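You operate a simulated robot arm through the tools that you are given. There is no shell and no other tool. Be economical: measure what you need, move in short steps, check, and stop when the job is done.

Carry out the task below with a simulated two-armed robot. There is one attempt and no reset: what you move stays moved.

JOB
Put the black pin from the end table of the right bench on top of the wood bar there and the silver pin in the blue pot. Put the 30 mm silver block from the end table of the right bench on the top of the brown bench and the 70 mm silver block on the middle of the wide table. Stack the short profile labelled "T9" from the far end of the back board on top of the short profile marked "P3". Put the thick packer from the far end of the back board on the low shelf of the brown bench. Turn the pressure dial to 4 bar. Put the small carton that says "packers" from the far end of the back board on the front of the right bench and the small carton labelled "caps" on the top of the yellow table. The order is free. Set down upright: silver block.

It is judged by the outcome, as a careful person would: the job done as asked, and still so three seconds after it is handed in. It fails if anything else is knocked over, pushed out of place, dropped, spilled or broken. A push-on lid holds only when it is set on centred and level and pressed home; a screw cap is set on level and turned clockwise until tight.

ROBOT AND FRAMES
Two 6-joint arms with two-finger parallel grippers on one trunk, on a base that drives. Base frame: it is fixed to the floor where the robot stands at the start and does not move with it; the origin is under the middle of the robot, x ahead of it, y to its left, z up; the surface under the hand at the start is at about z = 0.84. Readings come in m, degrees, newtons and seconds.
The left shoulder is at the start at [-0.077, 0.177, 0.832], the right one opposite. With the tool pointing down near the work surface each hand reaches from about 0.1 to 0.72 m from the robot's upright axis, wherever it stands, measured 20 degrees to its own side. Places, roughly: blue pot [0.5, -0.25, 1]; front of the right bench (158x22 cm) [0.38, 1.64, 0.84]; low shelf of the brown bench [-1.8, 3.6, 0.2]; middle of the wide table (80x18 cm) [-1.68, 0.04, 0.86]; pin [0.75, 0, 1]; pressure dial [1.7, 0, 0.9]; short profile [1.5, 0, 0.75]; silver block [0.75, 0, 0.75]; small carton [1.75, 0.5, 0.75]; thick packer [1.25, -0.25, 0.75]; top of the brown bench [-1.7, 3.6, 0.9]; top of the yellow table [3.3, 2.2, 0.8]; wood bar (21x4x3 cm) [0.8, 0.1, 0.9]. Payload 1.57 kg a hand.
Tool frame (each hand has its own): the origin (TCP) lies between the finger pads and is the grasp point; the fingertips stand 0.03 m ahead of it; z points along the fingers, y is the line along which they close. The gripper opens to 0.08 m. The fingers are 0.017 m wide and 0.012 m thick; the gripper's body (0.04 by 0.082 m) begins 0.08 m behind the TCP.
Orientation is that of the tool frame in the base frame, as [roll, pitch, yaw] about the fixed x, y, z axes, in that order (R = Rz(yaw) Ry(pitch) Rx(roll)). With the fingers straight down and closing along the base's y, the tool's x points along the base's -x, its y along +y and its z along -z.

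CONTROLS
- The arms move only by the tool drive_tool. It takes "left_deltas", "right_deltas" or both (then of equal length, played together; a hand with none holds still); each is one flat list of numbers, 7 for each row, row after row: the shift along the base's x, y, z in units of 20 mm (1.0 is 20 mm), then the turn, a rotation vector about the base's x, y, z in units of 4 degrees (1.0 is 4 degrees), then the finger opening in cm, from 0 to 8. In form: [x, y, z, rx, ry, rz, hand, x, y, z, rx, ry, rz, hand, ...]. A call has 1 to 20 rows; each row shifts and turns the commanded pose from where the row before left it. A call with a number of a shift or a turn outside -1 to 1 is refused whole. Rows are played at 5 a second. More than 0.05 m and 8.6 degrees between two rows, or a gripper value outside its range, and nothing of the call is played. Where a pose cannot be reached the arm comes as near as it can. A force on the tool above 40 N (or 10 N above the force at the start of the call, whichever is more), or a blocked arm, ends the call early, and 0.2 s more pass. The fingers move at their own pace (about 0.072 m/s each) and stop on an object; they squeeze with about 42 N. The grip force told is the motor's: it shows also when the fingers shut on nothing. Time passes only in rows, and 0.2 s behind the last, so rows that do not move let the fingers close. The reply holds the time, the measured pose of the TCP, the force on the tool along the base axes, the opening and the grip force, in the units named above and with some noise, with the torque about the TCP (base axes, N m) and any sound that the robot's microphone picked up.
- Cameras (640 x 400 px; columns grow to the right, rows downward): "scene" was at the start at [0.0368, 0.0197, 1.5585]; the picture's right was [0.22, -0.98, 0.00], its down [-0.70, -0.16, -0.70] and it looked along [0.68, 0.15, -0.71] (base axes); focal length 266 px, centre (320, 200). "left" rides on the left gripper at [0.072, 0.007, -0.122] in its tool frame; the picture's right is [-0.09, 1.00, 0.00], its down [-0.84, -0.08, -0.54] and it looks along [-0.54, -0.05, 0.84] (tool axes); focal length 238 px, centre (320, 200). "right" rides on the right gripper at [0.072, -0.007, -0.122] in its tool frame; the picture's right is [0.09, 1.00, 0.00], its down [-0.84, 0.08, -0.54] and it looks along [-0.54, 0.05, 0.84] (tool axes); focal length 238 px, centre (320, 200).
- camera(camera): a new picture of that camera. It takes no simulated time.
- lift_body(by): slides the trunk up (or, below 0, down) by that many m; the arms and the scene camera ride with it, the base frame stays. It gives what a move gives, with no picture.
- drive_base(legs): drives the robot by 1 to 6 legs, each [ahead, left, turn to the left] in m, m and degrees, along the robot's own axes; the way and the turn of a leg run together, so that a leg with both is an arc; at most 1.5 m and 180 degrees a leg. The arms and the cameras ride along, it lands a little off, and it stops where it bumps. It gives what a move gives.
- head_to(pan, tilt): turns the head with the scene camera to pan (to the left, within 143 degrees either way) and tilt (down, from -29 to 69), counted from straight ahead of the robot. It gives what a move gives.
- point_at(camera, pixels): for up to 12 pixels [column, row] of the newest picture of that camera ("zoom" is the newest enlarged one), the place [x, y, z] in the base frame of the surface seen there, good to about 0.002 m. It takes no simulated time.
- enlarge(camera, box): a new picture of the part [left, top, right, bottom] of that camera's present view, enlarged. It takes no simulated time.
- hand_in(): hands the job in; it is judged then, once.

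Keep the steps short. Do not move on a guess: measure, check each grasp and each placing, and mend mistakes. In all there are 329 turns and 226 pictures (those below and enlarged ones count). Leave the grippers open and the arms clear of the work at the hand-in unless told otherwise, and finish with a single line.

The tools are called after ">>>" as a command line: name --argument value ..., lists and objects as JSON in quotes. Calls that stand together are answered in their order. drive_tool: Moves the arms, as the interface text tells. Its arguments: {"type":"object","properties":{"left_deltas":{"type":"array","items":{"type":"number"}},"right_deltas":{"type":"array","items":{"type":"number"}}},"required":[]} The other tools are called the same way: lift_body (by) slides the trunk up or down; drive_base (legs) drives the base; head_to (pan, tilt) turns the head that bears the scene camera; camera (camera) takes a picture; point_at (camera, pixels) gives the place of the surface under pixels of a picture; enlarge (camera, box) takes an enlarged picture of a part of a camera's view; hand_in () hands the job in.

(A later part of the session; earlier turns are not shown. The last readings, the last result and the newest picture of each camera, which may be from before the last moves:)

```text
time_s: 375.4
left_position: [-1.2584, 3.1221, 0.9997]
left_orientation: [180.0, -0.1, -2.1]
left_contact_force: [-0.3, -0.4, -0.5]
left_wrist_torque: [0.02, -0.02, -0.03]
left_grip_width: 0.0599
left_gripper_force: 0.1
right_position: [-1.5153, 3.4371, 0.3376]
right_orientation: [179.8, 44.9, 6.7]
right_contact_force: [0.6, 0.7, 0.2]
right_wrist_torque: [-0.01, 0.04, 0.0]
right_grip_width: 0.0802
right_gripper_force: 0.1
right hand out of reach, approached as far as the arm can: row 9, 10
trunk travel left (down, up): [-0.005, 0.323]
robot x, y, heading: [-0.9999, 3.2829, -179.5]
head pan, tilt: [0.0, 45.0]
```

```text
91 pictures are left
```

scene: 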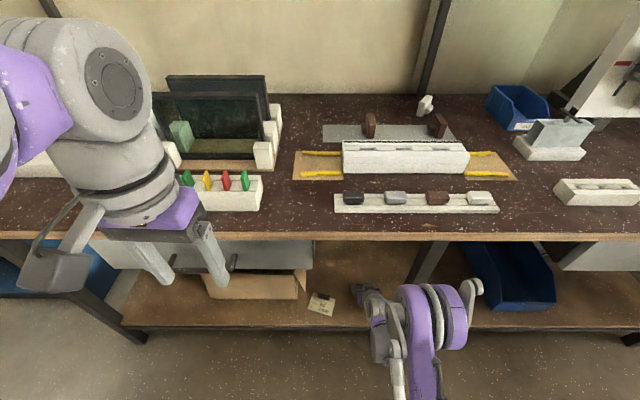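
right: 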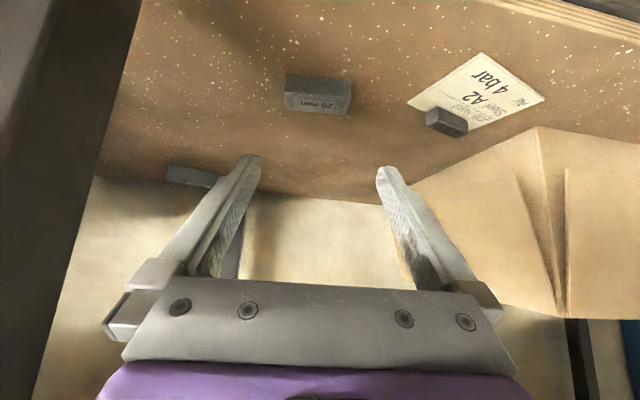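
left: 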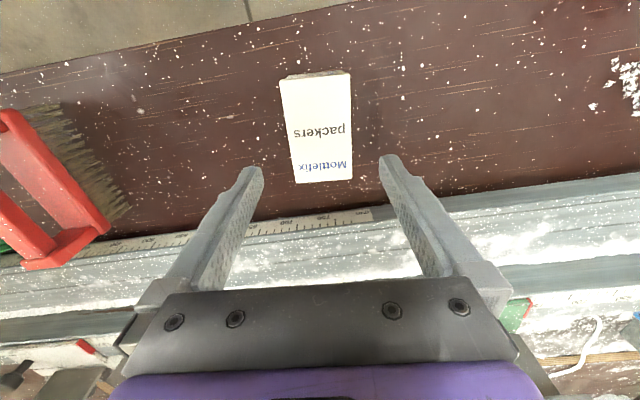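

Packer is flat on the low shelf. Back the base out, raise the trunk and bring the right hand back to pointing down.

>>> drive_base --legs '[[-0.4, 0, 0]]'

>>> lift_body --by 0.27

>>> drive_tool --right_deltas '[0.5, 0, 1, 0.114, -0.93, 0, 6, 0.5, 0, 1, 0.114, -0.93, 0, 6, 0, 0, 1, 0.114, -0.93, 0, 6, 0, 0, 1, 0.114, -0.93, 0, 6, 0, 0, 1, 0.114, -0.93, 0, 6, 0, 0, 1, 0.114, -0.93, 0, 6, 0, 0, 1, 0.114, -0.93, 0, 6, 0, 0, 1, 0.114, -0.93, 0, 6, 0, 0, 1, 0.114, -0.93, 0, 6, 0, 0, 1, 0.114, -0.93, 0, 6, 0, 0, 1, 0.114, -0.93, 0, 6, 0, 0, 1, 0.114, -0.93, 0, 6, 0, 0, 1, 0, 0, -0.8, 6, 0, 0, 1, 0, 0, -0.9, 6, 0, 0, 1, 0, 0, 0, 6, 0, 0, 1, 0, 0, 0, 6, 0, 0, 1, 0, 0, 0, 6, 0, 0, 1, 0, 0, 0, 6, 0, 0, 1, 0, 0, 0, 6, 0, 0, 1, 0, 0, 0, 6]'

>>> camera --camera "scene"

```text
time_s: 377.9
left_position: [-0.8466, 3.125, 1.0]
left_orientation: [180.0, -0.1, -2.0]
left_contact_force: [-0.6, -0.3, 0.4]
left_wrist_torque: [0.01, 0.04, -0.03]
left_grip_width: 0.0601
left_gripper_force: 0.0
right_position: [-1.106, 3.4387, 0.3375]
right_orientation: [180.0, 44.9, 7.0]
right_contact_force: [-0.2, 0.2, 0.4]
right_wrist_torque: [0.04, -0.04, 0.0]
right_grip_width: 0.0803
right_gripper_force: 0.1
trunk travel left (down, up): [-0.005, 0.323]
robot x, y, heading: [-0.592, 3.288, -179.9]
head pan, tilt: [0.0, 45.0]
```

```text
time_s: 380.7
left_position: [-0.8486, 3.125, 1.2706]
left_orientation: [179.9, -0.2, -1.9]
left_contact_force: [-1.3, 0.4, -0.6]
left_wrist_torque: [0.0, -0.01, 0.01]
left_grip_width: 0.0597
left_gripper_force: 0.1
right_position: [-1.1474, 3.4383, 0.6398]
right_orientation: [-179.7, 47.9, 7.3]
right_contact_force: [-0.3, -0.1, 0.4]
right_wrist_torque: [0.0, -0.01, -0.02]
right_grip_width: 0.0798
right_gripper_force: 0.0
trunk travel left (down, up): [-0.275, 0.053]
robot x, y, heading: [-0.5932, 3.2902, -179.4]
head pan, tilt: [0.0, 45.0]
```

```text
time_s: 384.9
left_position: [-0.8478, 3.1242, 1.2697]
left_orientation: [-180.0, -0.1, -1.9]
left_contact_force: [0.6, -0.2, -0.5]
left_wrist_torque: [-0.03, 0.03, -0.01]
left_grip_width: 0.06
left_gripper_force: 0.1
right_position: [-1.1285, 3.4378, 1.037]
right_orientation: [-179.7, 2.8, 0.4]
right_contact_force: [0.1, -0.3, -0.5]
right_wrist_torque: [0.01, 0.01, 0.04]
right_grip_width: 0.0599
right_gripper_force: 0.0
trunk travel left (down, up): [-0.275, 0.053]
robot x, y, heading: [-0.5911, 3.2844, -179.6]
head pan, tilt: [0.0, 45.0]
```

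```text
90 pictures are left
```

scene: 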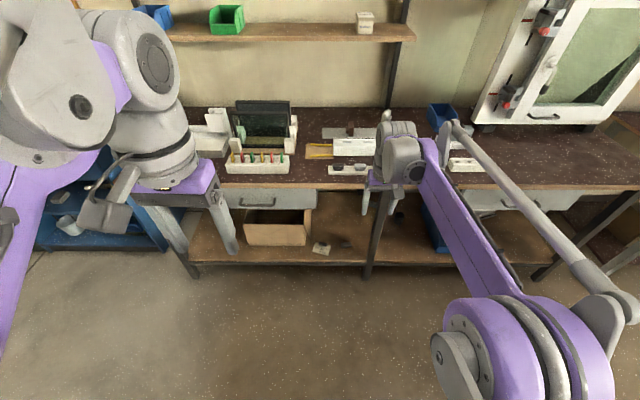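

Right hand is nearly level (2.8° left). Fix it, retract, then drive back to the end table's right side for the silver blocks.

>>> drive_tool --right_deltas '[1, 0, 1, 0, -0.7, 0, 6, 1, 0, 1, 0, 0, 0, 6, 1, 0, 1, 0, 0, 0, 6, 1, 0, 1, 0, 0, 0, 6, 1, 0, 1, 0, 0, 0, 6]'

>>> drive_base --legs '[[0, 0, -90.3], [-1.4, 0, 0], [-1.4, 0, 0], [-1.35, 0, 0]]'

>>> drive_base --legs '[[0, -1.43, 0]]'

>>> head_to --pan 0 --tilt 50

>>> camera --camera "scene"

```text
time_s: 386.1
left_position: [-0.8476, 3.1241, 1.2701]
left_orientation: [-179.9, -0.1, -1.9]
left_contact_force: [0.1, 0.2, -0.6]
left_wrist_torque: [-0.04, -0.01, 0.01]
left_grip_width: 0.0601
left_gripper_force: 0.0
right_position: [-1.0267, 3.4382, 1.1393]
right_orientation: [-179.7, 0.0, 0.4]
right_contact_force: [-0.6, -0.5, -0.8]
right_wrist_torque: [-0.03, 0.06, -0.01]
right_grip_width: 0.0598
right_gripper_force: 0.0
trunk travel left (down, up): [-0.275, 0.053]
robot x, y, heading: [-0.5938, 3.2889, -179.7]
head pan, tilt: [0.0, 45.0]
```

```text
time_s: 409.8
left_position: [-0.762, -0.6019, 1.2689]
left_orientation: [-180.0, -0.1, -92.9]
left_contact_force: [0.0, 0.4, 0.2]
left_wrist_torque: [-0.03, 0.0, -0.02]
left_grip_width: 0.0599
left_gripper_force: 0.1
right_position: [-0.4456, -0.4255, 1.1399]
right_orientation: [-179.8, -0.1, -90.5]
right_contact_force: [-0.1, -0.3, 0.3]
right_wrist_torque: [0.02, -0.01, -0.03]
right_grip_width: 0.0601
right_gripper_force: 0.0
trunk travel left (down, up): [-0.275, 0.053]
robot x, y, heading: [-0.6055, -0.8607, 89.7]
head pan, tilt: [0.0, 45.0]
```

```text
time_s: 422.5
left_position: [0.6724, -0.627, 1.2686]
left_orientation: [180.0, -0.1, -94.1]
left_contact_force: [0.3, -0.5, -1.2]
left_wrist_torque: [0.02, 0.0, -0.01]
left_grip_width: 0.0598
left_gripper_force: 0.2
right_position: [0.9939, -0.4581, 1.1398]
right_orientation: [-179.8, 0.0, -91.7]
right_contact_force: [0.3, 0.1, -0.3]
right_wrist_torque: [-0.03, 0.0, -0.01]
right_grip_width: 0.06
right_gripper_force: 0.1
trunk travel left (down, up): [-0.275, 0.053]
robot x, y, heading: [0.8216, -0.8843, 88.3]
head pan, tilt: [0.0, 45.0]
```

```text
time_s: 423.2
left_position: [0.6719, -0.6267, 1.2698]
left_orientation: [-180.0, -0.1, -94.0]
left_contact_force: [0.0, 0.2, -0.1]
left_wrist_torque: [-0.02, 0.01, -0.02]
left_grip_width: 0.0601
left_gripper_force: 0.1
right_position: [0.9947, -0.4582, 1.1391]
right_orientation: [-179.7, 0.0, -91.7]
right_contact_force: [0.2, 0.7, 0.4]
right_wrist_torque: [0.01, 0.02, -0.02]
right_grip_width: 0.06
right_gripper_force: 0.1
trunk travel left (down, up): [-0.275, 0.053]
robot x, y, heading: [0.822, -0.8873, 88.2]
head pan, tilt: [0.0, 50.0]
```

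```text
89 pictures are left
```

scene: 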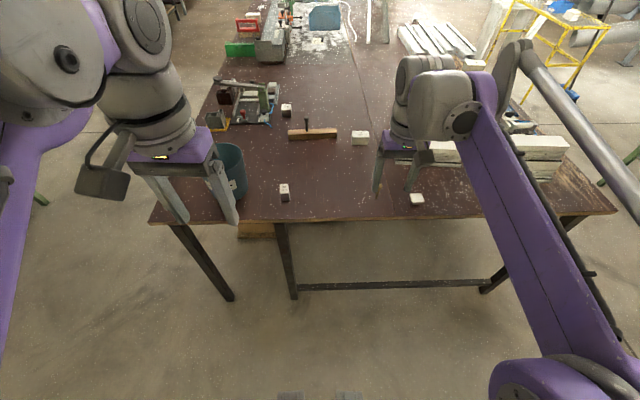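

>>> drive_base --legs '[[0.3, 0, 1.6]]'

>>> camera --camera "scene"

>>> enlarge --camera "scene" --box '[240, 150, 440, 300]'

```text
time_s: 425.2
left_position: [0.6682, -0.3323, 1.2697]
left_orientation: [179.9, 0.0, -92.2]
left_contact_force: [0.4, 0.1, -0.1]
left_wrist_torque: [-0.01, 0.01, -0.03]
left_grip_width: 0.0602
left_gripper_force: 0.1
right_position: [0.9835, -0.1529, 1.1388]
right_orientation: [-179.8, 0.0, -89.7]
right_contact_force: [-0.1, 0.1, -0.2]
right_wrist_torque: [-0.01, 0.01, 0.02]
right_grip_width: 0.0601
right_gripper_force: 0.0
trunk travel left (down, up): [-0.275, 0.053]
robot x, y, heading: [0.8266, -0.5892, 90.3]
head pan, tilt: [0.0, 50.0]
```

```text
88 pictures are left
```

scene: 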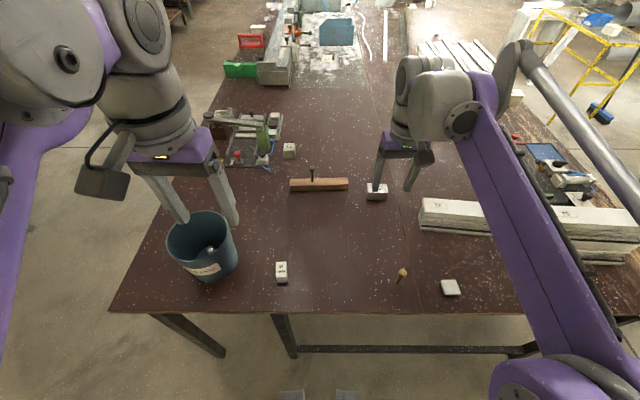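

```text
2.67 times, centred on (340, 225) of scene
```

zoom: 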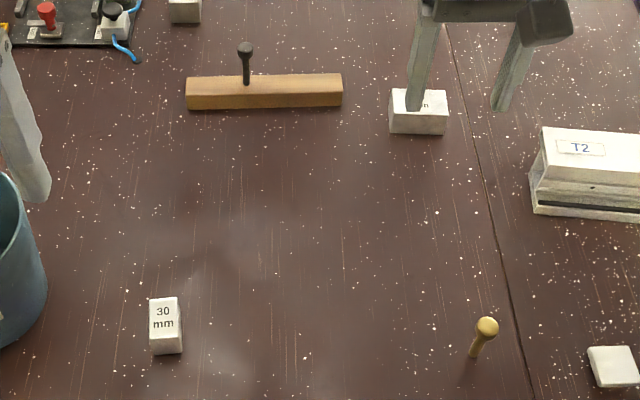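

>>> point_at --camera "zoom" --pixels '[[152, 300], [176, 299], [153, 333], [180, 332], [165, 350], [392, 92], [443, 92], [392, 112], [443, 112], [418, 130], [165, 315]]'

```text
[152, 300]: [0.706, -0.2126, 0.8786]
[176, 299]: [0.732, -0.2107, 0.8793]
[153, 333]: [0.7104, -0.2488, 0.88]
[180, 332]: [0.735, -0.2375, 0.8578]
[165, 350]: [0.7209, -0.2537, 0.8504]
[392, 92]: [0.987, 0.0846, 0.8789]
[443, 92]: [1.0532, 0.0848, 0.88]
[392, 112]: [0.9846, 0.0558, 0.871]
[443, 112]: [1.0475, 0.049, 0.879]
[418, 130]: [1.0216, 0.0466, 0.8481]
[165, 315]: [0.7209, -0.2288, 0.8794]
```

30 mm block centre (0.7205,−0.232); 70 mm block centre (1.019,0.067). Left hand to hover over the 30, right hand (turned 90°) over the 70.

>>> drive_tool --left_deltas '[0.13, 0.25, -0.674, 0, 0, 0.1, 6, 0.13, 0.25, -0.674, 0, 0, 0.1, 6, 0.13, 0.25, -0.674, 0, 0, 0.1, 6, 0.13, 0.25, -0.674, 0, 0, 0.1, 6, 0.13, 0.25, -0.674, 0, 0, 0.1, 6, 0.13, 0.25, -0.674, 0, 0, 0.1, 6, 0.13, 0.25, -0.674, 0, 0, 0.1, 6, 0.13, 0.25, -0.674, 0, 0, 0.1, 6, 0.13, 0.25, -0.674, 0, 0, 0.1, 6, 0.13, 0.25, -0.674, 0, 0, 0.1, 6, 0.13, 0.25, -0.674, 0, 0, 0.1, 6, 0.13, 0.25, -0.674, 0, 0, 0.1, 6, 0.13, 0.25, -0.674, 0, 0, 0.1, 6, 0.13, 0.25, -0.674, 0, 0, 0.1, 6, 0.13, 0.25, -0.674, 0, 0, 0.1, 6, 0.13, 0.25, -0.674, 0, 0, 0.1, 6, 0.13, 0.25, -0.674, 0, 0, 0.1, 6, 0.13, 0.25, -0.674, 0, 0, 0.1, 6, 0.13, 0.25, -0.674, 0, 0, 0.1, 6, 0.13, 0.25, -0.674, 0, 0, 0.1, 6]' --right_deltas '[0.089, 0.55, -0.35, 0, 0, 1, 7, 0.089, 0.55, -0.35, 0, 0, 1, 7, 0.089, 0.55, -0.35, 0, 0, 1, 7, 0.089, 0.55, -0.35, 0, 0, 1, 7, 0.089, 0.55, -0.35, 0, 0, 1, 7, 0.089, 0.55, -0.35, 0, 0, 1, 7, 0.089, 0.55, -0.35, 0, 0, 1, 7, 0.089, 0.55, -0.35, 0, 0, 1, 7, 0.089, 0.55, -0.35, 0, 0, 1, 7, 0.089, 0.55, -0.35, 0, 0, 1, 7, 0.089, 0.55, -0.35, 0, 0, 1, 7, 0.089, 0.55, -0.35, 0, 0, 1, 7, 0.089, 0.55, -0.35, 0, 0, 1, 7, 0.089, 0.55, -0.35, 0, 0, 1, 7, 0.089, 0.55, -0.35, 0, 0, 1, 7, 0.089, 0.55, -0.35, 0, 0, 1, 7, 0.089, 0.55, -0.35, 0, 0, 1, 7, 0.089, 0.55, -0.35, 0, 0, 1, 7, 0.089, 0.55, -0.35, 0, 0, 1, 7, 0.089, 0.55, -0.35, 0, 0, 1, 7]'

>>> camera --camera "left"

>>> camera --camera "right"

```text
time_s: 429.4
left_position: [0.7191, -0.232, 0.9985]
left_orientation: [-180.0, -0.1, -84.1]
left_contact_force: [0.1, 0.0, 0.2]
left_wrist_torque: [0.0, 0.02, 0.03]
left_grip_width: 0.0599
left_gripper_force: 0.0
right_position: [1.0201, 0.0691, 0.9992]
right_orientation: [-179.9, 0.0, -9.7]
right_contact_force: [-0.6, -0.5, -0.4]
right_wrist_torque: [0.01, -0.01, -0.01]
right_grip_width: 0.0701
right_gripper_force: 0.1
trunk travel left (down, up): [-0.275, 0.053]
robot x, y, heading: [0.8275, -0.5873, 90.4]
head pan, tilt: [0.0, 50.0]
```

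```text
86 pictures are left
```

left: 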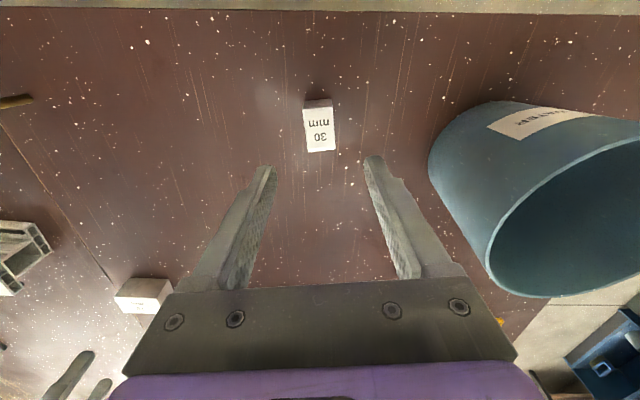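

```text
85 pictures are left
```

right: 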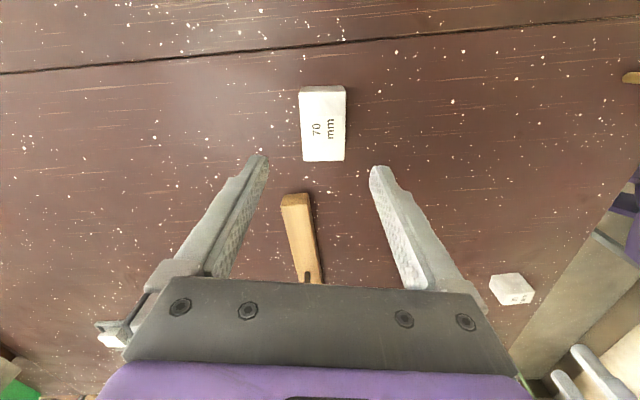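

>>> point_at --camera "left" --pixels '[[305, 108], [332, 106], [309, 151], [334, 149], [320, 130]]'

>>> point_at --camera "right" --pixels '[[302, 93], [344, 92], [304, 159], [342, 159], [323, 125]]'

```text
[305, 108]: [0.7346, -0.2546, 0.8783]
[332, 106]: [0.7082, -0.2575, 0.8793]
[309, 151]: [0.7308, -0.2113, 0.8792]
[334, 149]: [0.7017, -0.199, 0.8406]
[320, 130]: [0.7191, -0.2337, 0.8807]
```

```text
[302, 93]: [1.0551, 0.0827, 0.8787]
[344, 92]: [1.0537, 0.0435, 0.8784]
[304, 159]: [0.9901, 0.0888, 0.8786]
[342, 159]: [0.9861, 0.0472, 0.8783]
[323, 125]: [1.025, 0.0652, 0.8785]
```

>>> drive_tool --left_deltas '[0, -0.05, -1, 0, 0, 0, 6, 0, 0, -1, 0, 0, 0, 6, 0, 0, -1, 0, 0, 0, 6, 0, 0, -1, 0, 0, 0, 6, 0, 0, -1, 0, 0, 0, 6, 0, 0, -1, 0, 0, 0, 6, 0, 0, -0.15, 0, 0, 0, 6, 0, 0, 0, 0, 0, 0, 1, 0, 0, 0, 0, 0, 0, 1, 0, 0, 0, 0, 0, 0, 1, 0, 0, 0, 0, 0, 0, 1]' --right_deltas '[0, -0.17, -1, 0, 0, 0.7, 7, 0, 0, -1, 0, 0, 0.65, 7, 0, 0, -1, 0, 0, 0, 7, 0, 0, -1, 0, 0, 0, 7, 0, 0, -1, 0, 0, 0, 7, 0, 0, -1, 0, 0, 0, 7, 0, 0, -0.15, 0, 0, 0, 7, 0, 0, 0, 0, 0, 0, 2, 0, 0, 0, 0, 0, 0, 2, 0, 0, 0, 0, 0, 0, 2, 0, 0, 0, 0, 0, 0, 2]'

>>> camera --camera "left"

>>> camera --camera "right"

```text
time_s: 431.8
left_position: [0.7205, -0.2346, 0.8758]
left_orientation: [-180.0, -0.1, -84.1]
left_contact_force: [-0.1, 0.6, -0.3]
left_wrist_torque: [-0.01, 0.0, -0.01]
left_grip_width: 0.0294
left_gripper_force: 38.9
right_position: [1.0172, 0.0655, 0.8762]
right_orientation: [-179.7, 0.1, -4.4]
right_contact_force: [0.2, 0.5, 0.6]
right_wrist_torque: [-0.05, 0.02, 0.02]
right_grip_width: 0.0443
right_gripper_force: 42.0
trunk travel left (down, up): [-0.275, 0.053]
robot x, y, heading: [0.8253, -0.5845, 90.3]
head pan, tilt: [0.0, 50.0]
```

```text
84 pictures are left
```

left: 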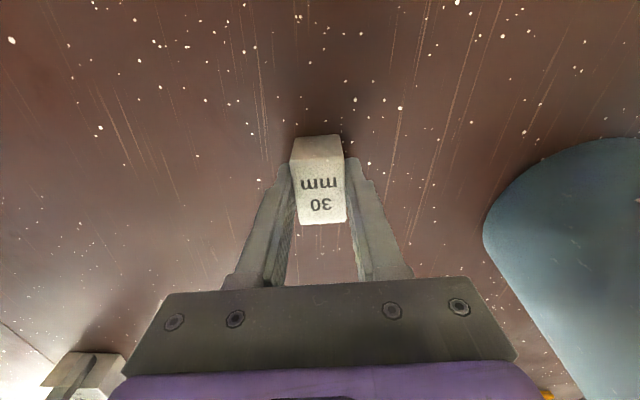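

```text
83 pictures are left
```

right: 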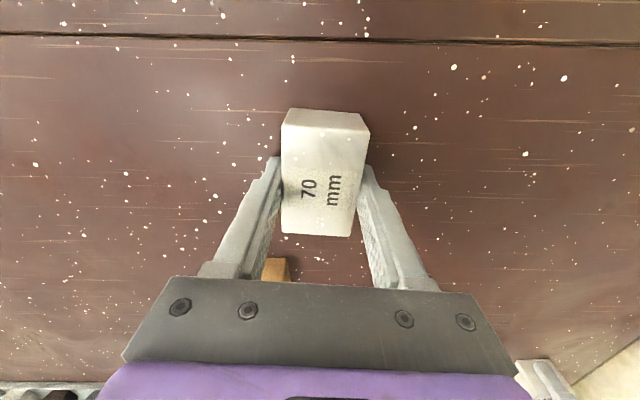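

Both blocks gripped. Lift both straight up to ~1.1 and retract the right one.

>>> drive_tool --left_deltas '[0, 0, 1, 0, 0, 0, 1, 0, 0, 1, 0, 0, 0, 1, 0, 0, 1, 0, 0, 0, 1, 0, 0, 1, 0, 0, 0, 1, 0, 0, 1, 0, 0, 0, 1, 0, 0, 1, 0, 0, 0, 1, 0, 0, 1, 0, 0, 0, 1, 0, 0, 1, 0, 0, 0, 1, 0, 0, 1, 0, 0, 0, 1, 0, 0, 1, 0, 0, 0, 1, 0, 0, 1, 0, 0, 0, 1, 0, 0, 1, 0, 0, 0, 1, 0, 0, 1, 0, 0, 0, 1]' --right_deltas '[0, 0, 1, 0, 0, 0, 2, 0, 0, 1, 0, 0, 0, 2, 0, 0, 1, 0, 0, 0, 2, 0, -0.2, 1, 0, 0, 0, 2, 0, -0.5, 1, 0, 0, 0, 2, 0, -1, 1, 0, 0, 0, 2, 0, -1, 1, 0, 0, 0, 2, 0, -1, 1, 0, 0, 0, 2, 0, -1, 1, 0, 0, 0, 2, 0, -1, 1, 0, 0, 0, 2, 0, -1, 1, 0, 0, 0, 2, 0, -1, 1, 0, 0, 0, 2, 0, -1, 0, 0, 0, 0, 2]'

>>> drive_base --legs '[[-0.3, 0, 0], [0, 1.4, 0]]'

>>> head_to --pan 60 --tilt 35

>>> camera --camera "scene"

```text
time_s: 434.6
left_position: [0.718, -0.234, 1.1364]
left_orientation: [179.9, 0.0, -84.1]
left_contact_force: [-0.2, -1.5, -0.2]
left_wrist_torque: [0.04, 0.01, -0.02]
left_grip_width: 0.0294
left_gripper_force: 39.2
right_position: [1.0197, -0.1106, 1.1168]
right_orientation: [-179.9, 0.0, -4.4]
right_contact_force: [0.3, -0.1, -1.7]
right_wrist_torque: [0.0, -0.03, -0.01]
right_grip_width: 0.0444
right_gripper_force: 42.3
trunk travel left (down, up): [-0.275, 0.053]
robot x, y, heading: [0.8298, -0.5886, 90.3]
head pan, tilt: [0.0, 50.0]
```

```text
time_s: 448.8
left_position: [-0.6906, -0.5459, 1.135]
left_orientation: [-179.9, -0.2, -83.5]
left_contact_force: [0.9, 0.3, -0.4]
left_wrist_torque: [-0.01, 0.0, 0.03]
left_grip_width: 0.029
left_gripper_force: 39.0
right_position: [-0.3912, -0.4184, 1.117]
right_orientation: [-179.8, 0.0, -3.7]
right_contact_force: [-0.2, -0.1, -2.1]
right_wrist_torque: [0.02, -0.02, 0.0]
right_grip_width: 0.0446
right_gripper_force: 42.0
trunk travel left (down, up): [-0.275, 0.053]
robot x, y, heading: [-0.5803, -0.9012, 91.0]
head pan, tilt: [0.0, 50.0]
```

```text
time_s: 450.1
left_position: [-0.69, -0.5458, 1.1359]
left_orientation: [-179.9, -0.2, -83.5]
left_contact_force: [-0.3, -0.5, -1.2]
left_wrist_torque: [-0.02, -0.01, 0.03]
left_grip_width: 0.0293
left_gripper_force: 39.3
right_position: [-0.3911, -0.4183, 1.1152]
right_orientation: [-179.8, 0.0, -3.8]
right_contact_force: [0.4, -0.6, -1.2]
right_wrist_torque: [0.0, 0.02, -0.04]
right_grip_width: 0.0447
right_gripper_force: 41.9
trunk travel left (down, up): [-0.275, 0.053]
robot x, y, heading: [-0.5804, -0.9006, 91.0]
head pan, tilt: [60.0, 35.0]
```

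```text
82 pictures are left
```

scene: 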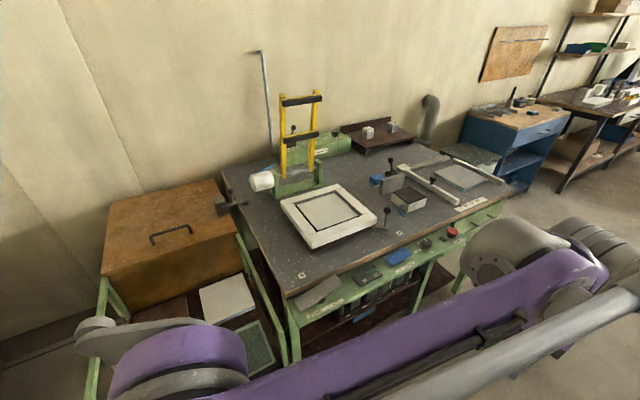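

>>> drive_base --legs '[[0.8, 0, 0], [0, 0, 89]]'

>>> head_to --pan 0 --tilt 42

>>> camera --camera "scene"

>>> point_at --camera "scene" --pixels '[[320, 260], [320, 240], [320, 220], [320, 200], [320, 180], [320, 160], [260, 200], [380, 200], [380, 180], [400, 160], [420, 190], [260, 170]]'

```text
time_s: 458.3
left_position: [-0.9427, -0.1809, 1.1355]
left_orientation: [-179.9, -0.1, 5.2]
left_contact_force: [1.0, -0.5, -1.2]
left_wrist_torque: [0.03, 0.0, -0.04]
left_grip_width: 0.0293
left_gripper_force: 38.8
right_position: [-1.0625, 0.1213, 1.1161]
right_orientation: [-179.9, 0.1, 84.9]
right_contact_force: [-0.4, 0.9, -1.4]
right_wrist_torque: [-0.04, -0.01, -0.01]
right_grip_width: 0.0447
right_gripper_force: 41.9
trunk travel left (down, up): [-0.275, 0.053]
robot x, y, heading: [-0.5875, -0.0779, 179.5]
head pan, tilt: [60.0, 35.0]
```

```text
time_s: 459.6
left_position: [-0.9421, -0.1819, 1.1351]
left_orientation: [-179.9, -0.1, 5.2]
left_contact_force: [-0.1, -0.5, -0.3]
left_wrist_torque: [-0.03, 0.01, 0.01]
left_grip_width: 0.0294
left_gripper_force: 39.5
right_position: [-1.0621, 0.1214, 1.1165]
right_orientation: [-179.8, 0.0, 84.8]
right_contact_force: [-0.3, -0.5, -2.0]
right_wrist_torque: [0.01, 0.01, -0.01]
right_grip_width: 0.0447
right_gripper_force: 41.5
trunk travel left (down, up): [-0.275, 0.053]
robot x, y, heading: [-0.5809, -0.0775, 179.6]
head pan, tilt: [0.0, 42.0]
```

```text
81 pictures are left
```

scene: 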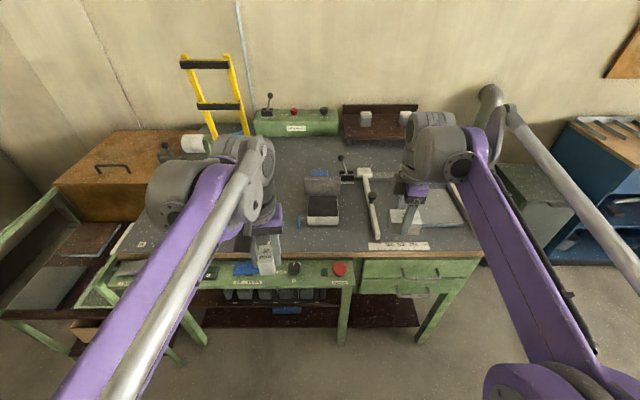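

```text
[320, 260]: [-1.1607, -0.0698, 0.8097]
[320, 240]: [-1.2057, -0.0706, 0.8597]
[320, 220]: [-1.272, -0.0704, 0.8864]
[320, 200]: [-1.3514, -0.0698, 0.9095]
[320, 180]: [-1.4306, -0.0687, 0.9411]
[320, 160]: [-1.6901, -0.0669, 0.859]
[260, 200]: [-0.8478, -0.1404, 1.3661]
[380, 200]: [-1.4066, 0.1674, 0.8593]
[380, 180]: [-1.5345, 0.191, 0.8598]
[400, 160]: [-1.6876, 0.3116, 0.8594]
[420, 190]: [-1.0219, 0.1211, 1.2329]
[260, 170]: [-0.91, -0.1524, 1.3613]
```

>>> enlarge --camera "scene" --box '[290, 100, 490, 260]'

>>> point_at --camera "zoom" --pixels '[[240, 215], [300, 395], [295, 340], [330, 300], [330, 350], [400, 350], [545, 380], [280, 180], [320, 200], [350, 250], [180, 330], [240, 420]]'

```text
2.50 times, centred on (390, 180) of scene
```

zoom: 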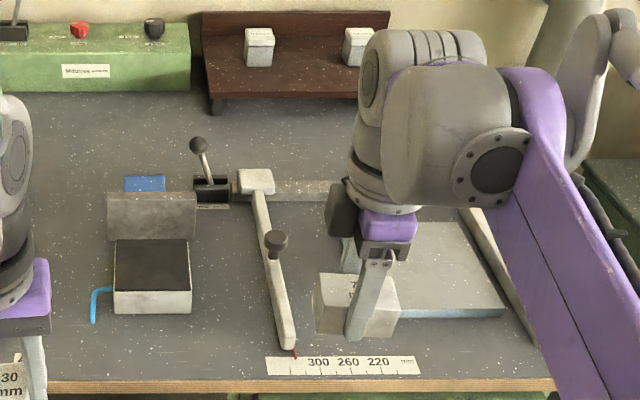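

```text
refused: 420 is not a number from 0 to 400
```

>>> point_at --camera "zoom" --pixels '[[255, 180], [300, 188], [330, 180], [210, 190], [120, 140], [220, 140], [300, 140], [60, 200], [70, 260], [220, 300], [150, 215], [240, 110]]'

```text
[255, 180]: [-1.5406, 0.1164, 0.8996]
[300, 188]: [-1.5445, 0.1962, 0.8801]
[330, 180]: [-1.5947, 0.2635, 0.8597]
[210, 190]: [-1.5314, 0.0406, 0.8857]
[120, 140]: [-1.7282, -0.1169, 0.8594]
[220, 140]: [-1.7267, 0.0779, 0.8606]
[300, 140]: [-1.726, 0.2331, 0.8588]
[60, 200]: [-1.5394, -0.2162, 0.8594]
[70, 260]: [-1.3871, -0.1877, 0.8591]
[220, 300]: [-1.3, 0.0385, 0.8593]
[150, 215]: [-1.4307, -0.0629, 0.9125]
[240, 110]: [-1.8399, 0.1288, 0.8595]
```

>>> point_at --camera "zoom" --pixels '[[290, 340], [300, 300], [408, 314], [425, 250], [320, 250], [315, 340], [410, 335], [310, 215], [276, 240], [335, 210], [190, 280], [192, 300]]'

```text
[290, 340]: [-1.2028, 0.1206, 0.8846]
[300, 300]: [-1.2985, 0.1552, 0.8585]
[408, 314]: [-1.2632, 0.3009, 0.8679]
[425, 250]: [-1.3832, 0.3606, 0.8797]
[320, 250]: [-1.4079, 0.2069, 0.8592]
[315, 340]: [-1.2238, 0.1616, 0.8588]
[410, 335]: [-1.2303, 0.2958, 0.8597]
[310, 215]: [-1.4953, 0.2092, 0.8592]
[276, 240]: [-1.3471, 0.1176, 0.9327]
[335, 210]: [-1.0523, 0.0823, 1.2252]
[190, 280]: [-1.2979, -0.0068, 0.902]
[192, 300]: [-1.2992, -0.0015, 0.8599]
```

Plan: the middle strip (x≈−1.67) is too far for a vertical tool, so I'll set the 70 mm block down in the free gap (−1.36,0.22), regrasp it with a 45° forward tilt and carry it to the middle. First move the base in and turn the right hand back −85°.

>>> drive_base --legs '[[0.28, -0.115, 0.4]]'

>>> drive_tool --right_deltas '[0, 0, 0, 0, 0, -1, 2, 0, 0, 0, 0, 0, -1, 2, 0, 0, 0, 0, 0, -1, 2, 0, 0, 0, 0, 0, -1, 2, 0, 0, 0, 0, 0, -1, 2, 0, 0, 0, 0, 0, -1, 2, 0, 0, 0, 0, 0, -1, 2, 0, 0, 0, 0, 0, -1, 2, 0, 0, 0, 0, 0, -1, 2, 0, 0, 0, 0, 0, -1, 2, 0, 0, 0, 0, 0, -1, 2, 0, 0, 0, 0, 0, -1, 2, 0, 0, 0, 0, 0, -1, 2, 0, 0, 0, 0, 0, -1, 2, 0, 0, 0, 0, 0, -1, 2, 0, 0, 0, 0, 0, -1, 2, 0, 0, 0, 0, 0, -1, 2, 0, 0, 0, 0, 0, -1, 2, 0, 0, 0, 0, 0, -1, 2, 0, 0, 0, 0, 0, -1, 2]'

>>> camera --camera "right"

```text
time_s: 461.6
left_position: [-1.2109, -0.066, 1.1364]
left_orientation: [-179.9, -0.1, 5.4]
left_contact_force: [-1.2, 0.4, -1.3]
left_wrist_torque: [-0.02, -0.01, 0.0]
left_grip_width: 0.029
left_gripper_force: 38.8
right_position: [-1.332, 0.2355, 1.1165]
right_orientation: [-179.8, 0.1, 85.1]
right_contact_force: [0.4, -0.3, -3.0]
right_wrist_torque: [-0.03, 0.0, -0.02]
right_grip_width: 0.0448
right_gripper_force: 42.2
trunk travel left (down, up): [-0.275, 0.053]
robot x, y, heading: [-0.8552, 0.0392, 179.8]
head pan, tilt: [0.0, 42.0]
```

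```text
time_s: 465.8
left_position: [-1.2116, -0.0671, 1.1353]
left_orientation: [-180.0, -0.2, 5.4]
left_contact_force: [0.4, 0.8, -0.8]
left_wrist_torque: [0.01, 0.0, 0.01]
left_grip_width: 0.0293
left_gripper_force: 38.7
right_position: [-1.3329, 0.2348, 1.1162]
right_orientation: [-179.8, 0.1, 5.1]
right_contact_force: [-1.3, -0.7, -1.8]
right_wrist_torque: [0.01, 0.0, 0.01]
right_grip_width: 0.0448
right_gripper_force: 42.0
trunk travel left (down, up): [-0.275, 0.053]
robot x, y, heading: [-0.8527, 0.0371, 179.9]
head pan, tilt: [0.0, 42.0]
```

```text
79 pictures are left
```

right: 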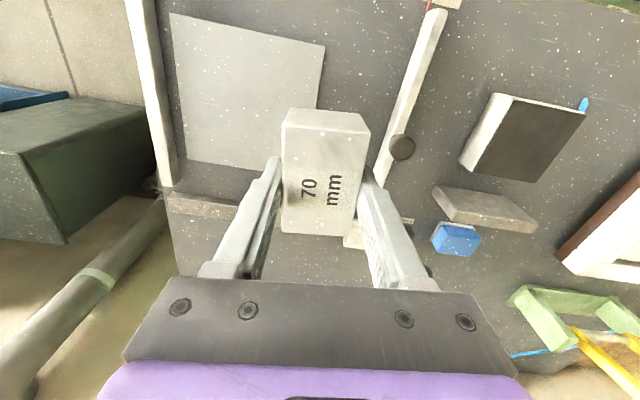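

>>> drive_tool --right_deltas '[-0.7, -0.4, -1, 0, 0, -0.65, 2, -0.65, -0.4, -1, 0, 0, -0.6, 2, 0, 0, -1, 0, 0, 0, 2, 0, 0, -1, 0, 0, 0, 2, 0, 0, -1, 0, 0, 0, 2, 0, 0, -1, 0, 0, 0, 2, 0, 0, -1, 0, 0, 0, 2, 0, 0, -1, 0, 0, 0, 2, 0, 0, -1, 0, 0, 0, 2, 0, 0, -1, 0, 0, 0, 2]'

>>> camera --camera "right"

```text
time_s: 468.0
left_position: [-1.212, -0.0663, 1.1353]
left_orientation: [-180.0, -0.1, 5.3]
left_contact_force: [-0.1, -0.4, -0.4]
left_wrist_torque: [0.0, 0.0, -0.01]
left_grip_width: 0.0293
left_gripper_force: 38.9
right_position: [-1.3611, 0.2192, 0.9146]
right_orientation: [-179.8, 0.0, 0.2]
right_contact_force: [-0.2, 0.7, -2.0]
right_wrist_torque: [0.0, -0.02, 0.0]
right_grip_width: 0.0447
right_gripper_force: 42.1
trunk travel left (down, up): [-0.275, 0.053]
robot x, y, heading: [-0.8563, 0.0414, 179.9]
head pan, tilt: [0.0, 42.0]
```

```text
78 pictures are left
```

right: 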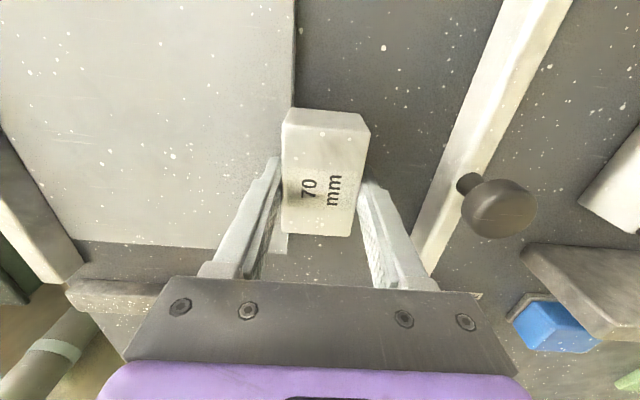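

>>> point_at --camera "right" --pixels '[[285, 70], [293, 70], [303, 70], [288, 242], [200, 200], [450, 130], [420, 230], [400, 100], [275, 250]]'

```text
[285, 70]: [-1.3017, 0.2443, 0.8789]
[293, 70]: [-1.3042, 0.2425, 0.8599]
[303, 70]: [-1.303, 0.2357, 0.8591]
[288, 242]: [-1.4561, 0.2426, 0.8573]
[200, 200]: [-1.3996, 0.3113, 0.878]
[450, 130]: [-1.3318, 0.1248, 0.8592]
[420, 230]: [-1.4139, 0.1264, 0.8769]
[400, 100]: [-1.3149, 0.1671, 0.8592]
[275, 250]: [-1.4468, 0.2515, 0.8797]
```

The plate edge is at y=0.243; shift to y≈0.188 (gap centre), then lower and set down.

>>> drive_tool --right_deltas '[0, -0.8, 0, 0, 0, 0, 2, 0, -0.75, 0, 0, 0, 0, 2, 0, 0, -0.5, 0, 0, 0, 2, 0, 0, -0.3, 0, 0, 0, 2, 0, 0, -0.1, 0, 0, 0, 2, 0, 0, -0.08, 0, 0, 0, 2, 0, 0, 0, 0, 0, 0, 2]'

```text
time_s: 469.6
left_position: [-1.2118, -0.0664, 1.1359]
left_orientation: [-180.0, 0.0, 5.4]
left_contact_force: [-0.8, 0.0, -0.5]
left_wrist_torque: [-0.01, -0.04, 0.02]
left_grip_width: 0.0296
left_gripper_force: 39.5
right_position: [-1.3609, 0.188, 0.8964]
right_orientation: [-179.9, 0.0, 0.2]
right_contact_force: [0.4, -0.2, -1.8]
right_wrist_torque: [-0.01, 0.03, -0.03]
right_grip_width: 0.0445
right_gripper_force: 42.1
trunk travel left (down, up): [-0.275, 0.053]
robot x, y, heading: [-0.8579, 0.0374, 179.7]
head pan, tilt: [0.0, 42.0]
```

>>> drive_tool --right_deltas '[0, 0, -0.1, 0, 0, 0, 2, 0, 0, 0, 0, 0, 0, 5, 0, 0, 0, 0, 0, 0, 6, 0, 0, 0, 0, 0, 0, 6, 0, 0, 0.5, 0, 0, 0, 6, 0, 0, 1, 0, 0, 0, 6, 0, 0, 1, 0, 0, 0, 6, 0, 0, 1, 0, 0, 0, 6, 0, 0, 1, 0, 0, 0, 6, 0, 0, 1, 0, 0, 0, 6]'

>>> drive_tool --right_deltas '[0.3, 0, 0, 0, 0.9375, 0, 6, 0.3, 0, 0, 0, 0.9375, 0, 6, 0.3, 0, 0, 0, 0.9375, 0, 6, 0.3, 0, 0, 0, 0.9375, 0, 6, 0.3, 0, 0, 0, 0.9375, 0, 6, 0.3, 0, 0, 0, 0.9375, 0, 6, 0.3, 0, 0, 0, 0.9375, 0, 6, 0.3, 0, 0, 0, 0.9375, 0, 6, 0.3, 0, 0, 0, 0.9375, 0, 6, 0.3, 0, -0.5, 0, 0.9375, 0, 6, 0.3, 0, -0.5, 0, 0.9375, 0, 6, 0.3, 0, -0.5, 0, 0.9375, 0, 6]'

>>> camera --camera "right"

>>> enlarge --camera "scene" --box '[280, 110, 500, 270]'

```text
time_s: 471.8
left_position: [-1.2111, -0.0668, 1.1362]
left_orientation: [180.0, -0.1, 5.3]
left_contact_force: [0.6, -0.4, -1.5]
left_wrist_torque: [0.01, -0.01, -0.02]
left_grip_width: 0.0294
left_gripper_force: 39.0
right_position: [-1.3595, 0.1896, 1.0034]
right_orientation: [-179.8, 0.0, 0.2]
right_contact_force: [-0.2, 0.4, 0.8]
right_wrist_torque: [-0.04, 0.01, 0.04]
right_grip_width: 0.0602
right_gripper_force: 0.1
trunk travel left (down, up): [-0.275, 0.053]
robot x, y, heading: [-0.8516, 0.0371, 179.9]
head pan, tilt: [0.0, 42.0]
```

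```text
time_s: 474.4
left_position: [-1.211, -0.0666, 1.1356]
left_orientation: [-179.9, -0.1, 5.3]
left_contact_force: [-0.3, -0.6, -1.3]
left_wrist_torque: [0.0, -0.02, -0.02]
left_grip_width: 0.0291
left_gripper_force: 39.2
right_position: [-1.2874, 0.1892, 0.9744]
right_orientation: [-179.7, 45.1, 0.3]
right_contact_force: [-0.5, -0.7, -0.1]
right_wrist_torque: [0.01, -0.03, 0.04]
right_grip_width: 0.0601
right_gripper_force: 0.1
trunk travel left (down, up): [-0.275, 0.053]
robot x, y, heading: [-0.8538, 0.0385, 179.9]
head pan, tilt: [0.0, 42.0]
```

```text
77 pictures are left
```

right: 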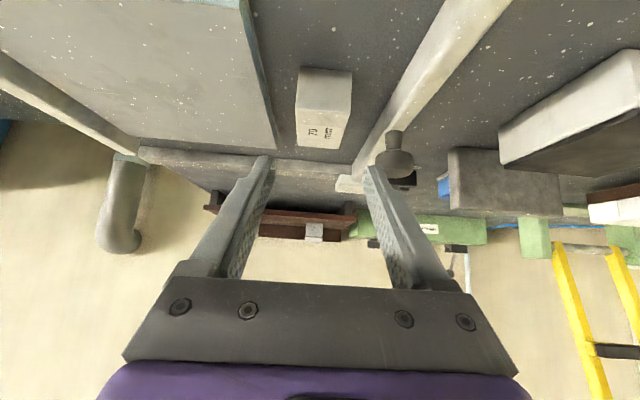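

```text
2.50 times, centred on (390, 190) of scene
```

zoom: 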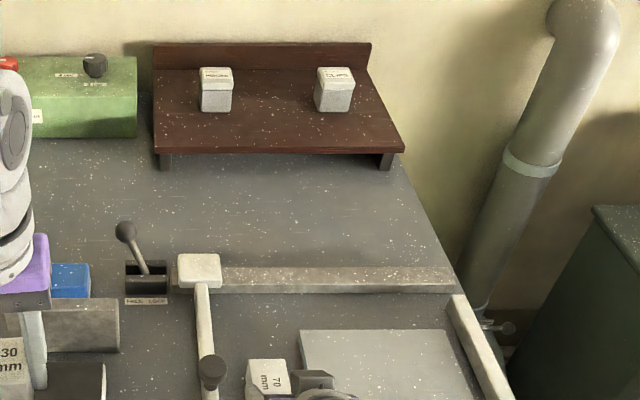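

>>> drive_tool --right_deltas '[-0.69, 0, -0.84, 0, 0, 0, 5.6, -0.69, 0, -0.84, 0, 0, 0, 5.6, -0.69, 0, -0.84, 0, 0, 0, 5.6, -0.69, 0, -0.84, 0, 0, 0, 5.6, -0.69, 0, -0.84, 0, 0, 0, 5.6]'

>>> camera --camera "right"

```text
time_s: 475.6
left_position: [-1.2127, -0.0664, 1.1357]
left_orientation: [-180.0, 0.0, 5.4]
left_contact_force: [-0.3, -0.1, -0.5]
left_wrist_torque: [0.02, -0.01, -0.02]
left_grip_width: 0.0294
left_gripper_force: 38.9
right_position: [-1.3586, 0.1866, 0.8896]
right_orientation: [-179.6, 45.0, 0.2]
right_contact_force: [-0.2, -0.3, -0.2]
right_wrist_torque: [0.02, -0.01, -0.01]
right_grip_width: 0.0559
right_gripper_force: 0.1
trunk travel left (down, up): [-0.275, 0.053]
robot x, y, heading: [-0.8558, 0.0362, 179.8]
head pan, tilt: [0.0, 42.0]
```

```text
75 pictures are left
```

right: 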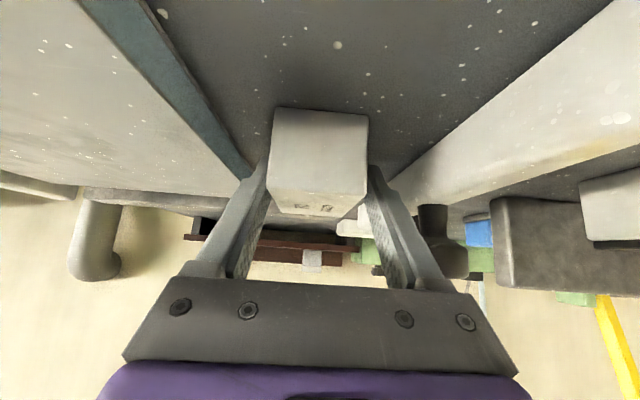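

Straddling well. Close, then lift straight up 8 cm and look.

>>> drive_tool --right_deltas '[0, 0, 0, 0, 0, 0, 2, 0, 0, 0, 0, 0, 0, 2, 0, 0, 0, 0, 0, 0, 2, 0, 0, 0, 0, 0, 0, 2, 0, 0, 0.5, 0, 0, 0, 2, 0, 0, 1, 0, 0, 0, 2, 0, 0, 1, 0, 0, 0, 2, 0, 0, 1, 0, 0, 0, 2, 0, 0, 1, 0, 0, 0, 2]'

>>> camera --camera "right"

```text
time_s: 477.6
left_position: [-1.2113, -0.066, 1.1358]
left_orientation: [-179.9, -0.1, 5.4]
left_contact_force: [-0.1, -0.1, -0.4]
left_wrist_torque: [0.01, -0.02, 0.03]
left_grip_width: 0.029
left_gripper_force: 38.8
right_position: [-1.3549, 0.1886, 0.9816]
right_orientation: [-179.6, 44.9, 0.3]
right_contact_force: [0.5, -0.3, -1.7]
right_wrist_torque: [0.01, 0.02, 0.01]
right_grip_width: 0.0446
right_gripper_force: 42.2
trunk travel left (down, up): [-0.275, 0.053]
robot x, y, heading: [-0.854, 0.036, 179.9]
head pan, tilt: [0.0, 42.0]
```

```text
74 pictures are left
```

right: 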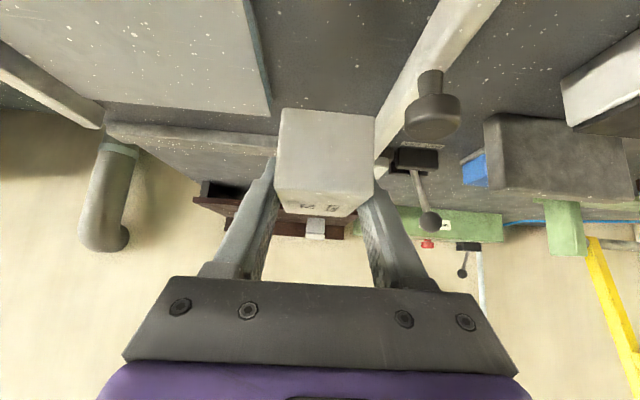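

>>> drive_tool --right_deltas '[-1, 0.1, 0, 0, 0, 0, 2, -1, 0.1, 0, 0, 0, 0, 2, -1, 0.1, 0, 0, 0, 0, 2, -1, 0.1, 0, 0, 0, 0, 2, -1, 0.1, 0, 0, 0, 0, 2, -1, 0.1, 0, 0, 0, 0, 2, -1, 0.1, 0, 0, 0, 0, 2, -1, 0.1, 0, 0, 0, 0, 2, -1, 0.1, 0, 0, 0, 0, 2, -1, 0.1, 0, 0, 0, 0, 2, -1, 0.1, 0, 0, 0, 0, 2, -1, 0.1, 0, 0, 0, 0, 2, -1, 0.1, 0, 0, 0, 0, 2, -1, 0.1, 0, 0, 0, 0, 2, -1, 0.1, 0, 0, 0, 0, 2]'

>>> camera --camera "right"

>>> camera --camera "scene"

```text
time_s: 480.8
left_position: [-1.2125, -0.066, 1.1354]
left_orientation: [180.0, -0.1, 5.4]
left_contact_force: [-0.5, 0.6, -0.7]
left_wrist_torque: [-0.05, -0.03, 0.02]
left_grip_width: 0.029
left_gripper_force: 39.0
right_position: [-1.6585, 0.2215, 0.9784]
right_orientation: [-179.6, 44.9, 0.3]
right_contact_force: [-0.7, -0.8, -2.1]
right_wrist_torque: [-0.02, -0.01, 0.01]
right_grip_width: 0.0448
right_gripper_force: 42.3
trunk travel left (down, up): [-0.275, 0.053]
robot x, y, heading: [-0.8536, 0.0373, 179.7]
head pan, tilt: [0.0, 42.0]
```

```text
73 pictures are left
```

right: 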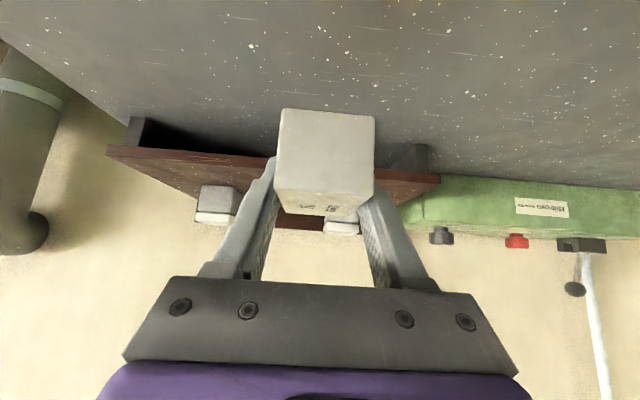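

```text
72 pictures are left
```

scene: 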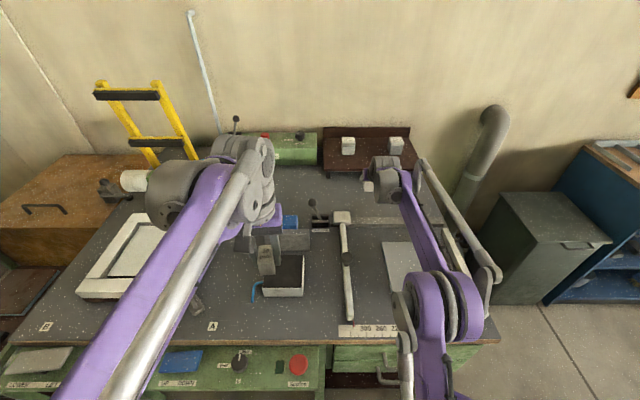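

Over the middle strip. Go 1.2 cm further, lower until contact.

>>> drive_tool --right_deltas '[-0.6, -0.5, 0, 0, 0, 0, 2, 0, 0, -1, 0, 0, 0, 2, 0, 0, -1, 0, 0, 0, 2, 0, 0, -1, 0, 0, 0, 2, 0, 0, -0.7, 0, 0, 0, 2, 0, 0, -0.4, 0, 0, 0, 2, 0, 0, -0.15, 0, 0, 0, 2, 0, 0, -0.12, 0, 0, 0, 2, 0, 0, -0.08, 0, 0, 0, 2, 0, 0, 0, 0, 0, 0, 2]'

>>> camera --camera "right"

```text
time_s: 483.0
left_position: [-1.2115, -0.0662, 1.135]
left_orientation: [180.0, -0.1, 5.4]
left_contact_force: [-0.9, 0.3, -1.1]
left_wrist_torque: [-0.03, 0.04, -0.01]
left_grip_width: 0.0292
left_gripper_force: 39.0
right_position: [-1.6703, 0.208, 0.8921]
right_orientation: [-179.6, 45.0, 0.3]
right_contact_force: [0.6, -1.0, -2.3]
right_wrist_torque: [0.0, 0.0, -0.04]
right_grip_width: 0.0446
right_gripper_force: 42.0
trunk travel left (down, up): [-0.275, 0.053]
robot x, y, heading: [-0.8533, 0.0357, 179.7]
head pan, tilt: [0.0, 42.0]
```

```text
71 pictures are left
```

right: 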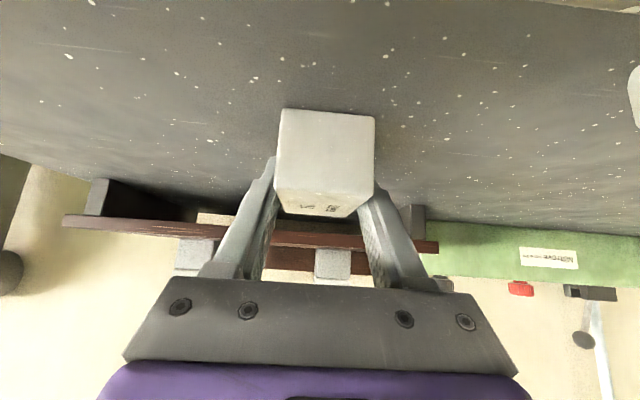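

Nearly down. Lower 3 mm more, then release and back out along the tool axis.

>>> drive_tool --right_deltas '[0, 0, -0.1, 0, 0, 0, 2, 0, 0, -0.06, 0, 0, 0, 2, 0, 0, 0, 0, 0, 0, 2]'

>>> drive_tool --right_deltas '[0, 0, 0, 0, 0, 0, 4.8, 0, 0, 0, 0, 0, 0, 5.8, 0, 0, 0, 0, 0, 0, 6, 0, 0, 0, 0, 0, 0, 6, 0.5, 0, 0.6, 0, 0, 0, 6, 0.7, 0, 0.9, 0, 0, 0, 6, 0.7, 0, 0.9, 0, 0, 0, 6, 0.7, 0, 0.9, 0, 0, 0, 6, 0.7, 0, 0.9, 0, 0, 0, 6]'

>>> camera --camera "right"

>>> point_at --camera "right" --pixels '[[310, 115], [320, 100], [320, 75], [345, 115]]'

```text
time_s: 483.8
left_position: [-1.2106, -0.0672, 1.1365]
left_orientation: [-180.0, 0.1, 5.4]
left_contact_force: [0.0, 0.6, -0.6]
left_wrist_torque: [0.01, 0.0, 0.01]
left_grip_width: 0.0292
left_gripper_force: 38.6
right_position: [-1.6686, 0.2083, 0.8908]
right_orientation: [-179.8, 45.1, 0.1]
right_contact_force: [-4.1, -0.4, 10.4]
right_wrist_torque: [-0.3, -0.33, -0.14]
right_grip_width: 0.0446
right_gripper_force: 41.8
trunk travel left (down, up): [-0.275, 0.053]
robot x, y, heading: [-0.8557, 0.0421, 179.9]
head pan, tilt: [0.0, 42.0]
```

```text
time_s: 485.8
left_position: [-1.2116, -0.0662, 1.1363]
left_orientation: [180.0, -0.2, 5.3]
left_contact_force: [0.4, 0.0, -1.4]
left_wrist_torque: [-0.01, 0.04, 0.02]
left_grip_width: 0.0293
left_gripper_force: 38.9
right_position: [-1.6019, 0.2085, 0.971]
right_orientation: [-179.6, 45.0, 0.2]
right_contact_force: [0.2, -0.5, -0.6]
right_wrist_torque: [-0.02, -0.02, -0.04]
right_grip_width: 0.0599
right_gripper_force: 0.1
trunk travel left (down, up): [-0.275, 0.053]
robot x, y, heading: [-0.8568, 0.0363, 179.9]
head pan, tilt: [0.0, 42.0]
```

```text
70 pictures are left
```

right: 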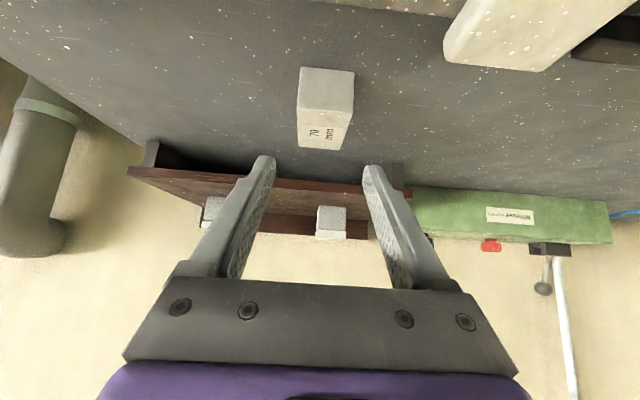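

```text
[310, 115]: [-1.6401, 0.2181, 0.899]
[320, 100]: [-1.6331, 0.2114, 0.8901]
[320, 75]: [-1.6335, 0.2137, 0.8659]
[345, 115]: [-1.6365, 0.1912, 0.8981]
```

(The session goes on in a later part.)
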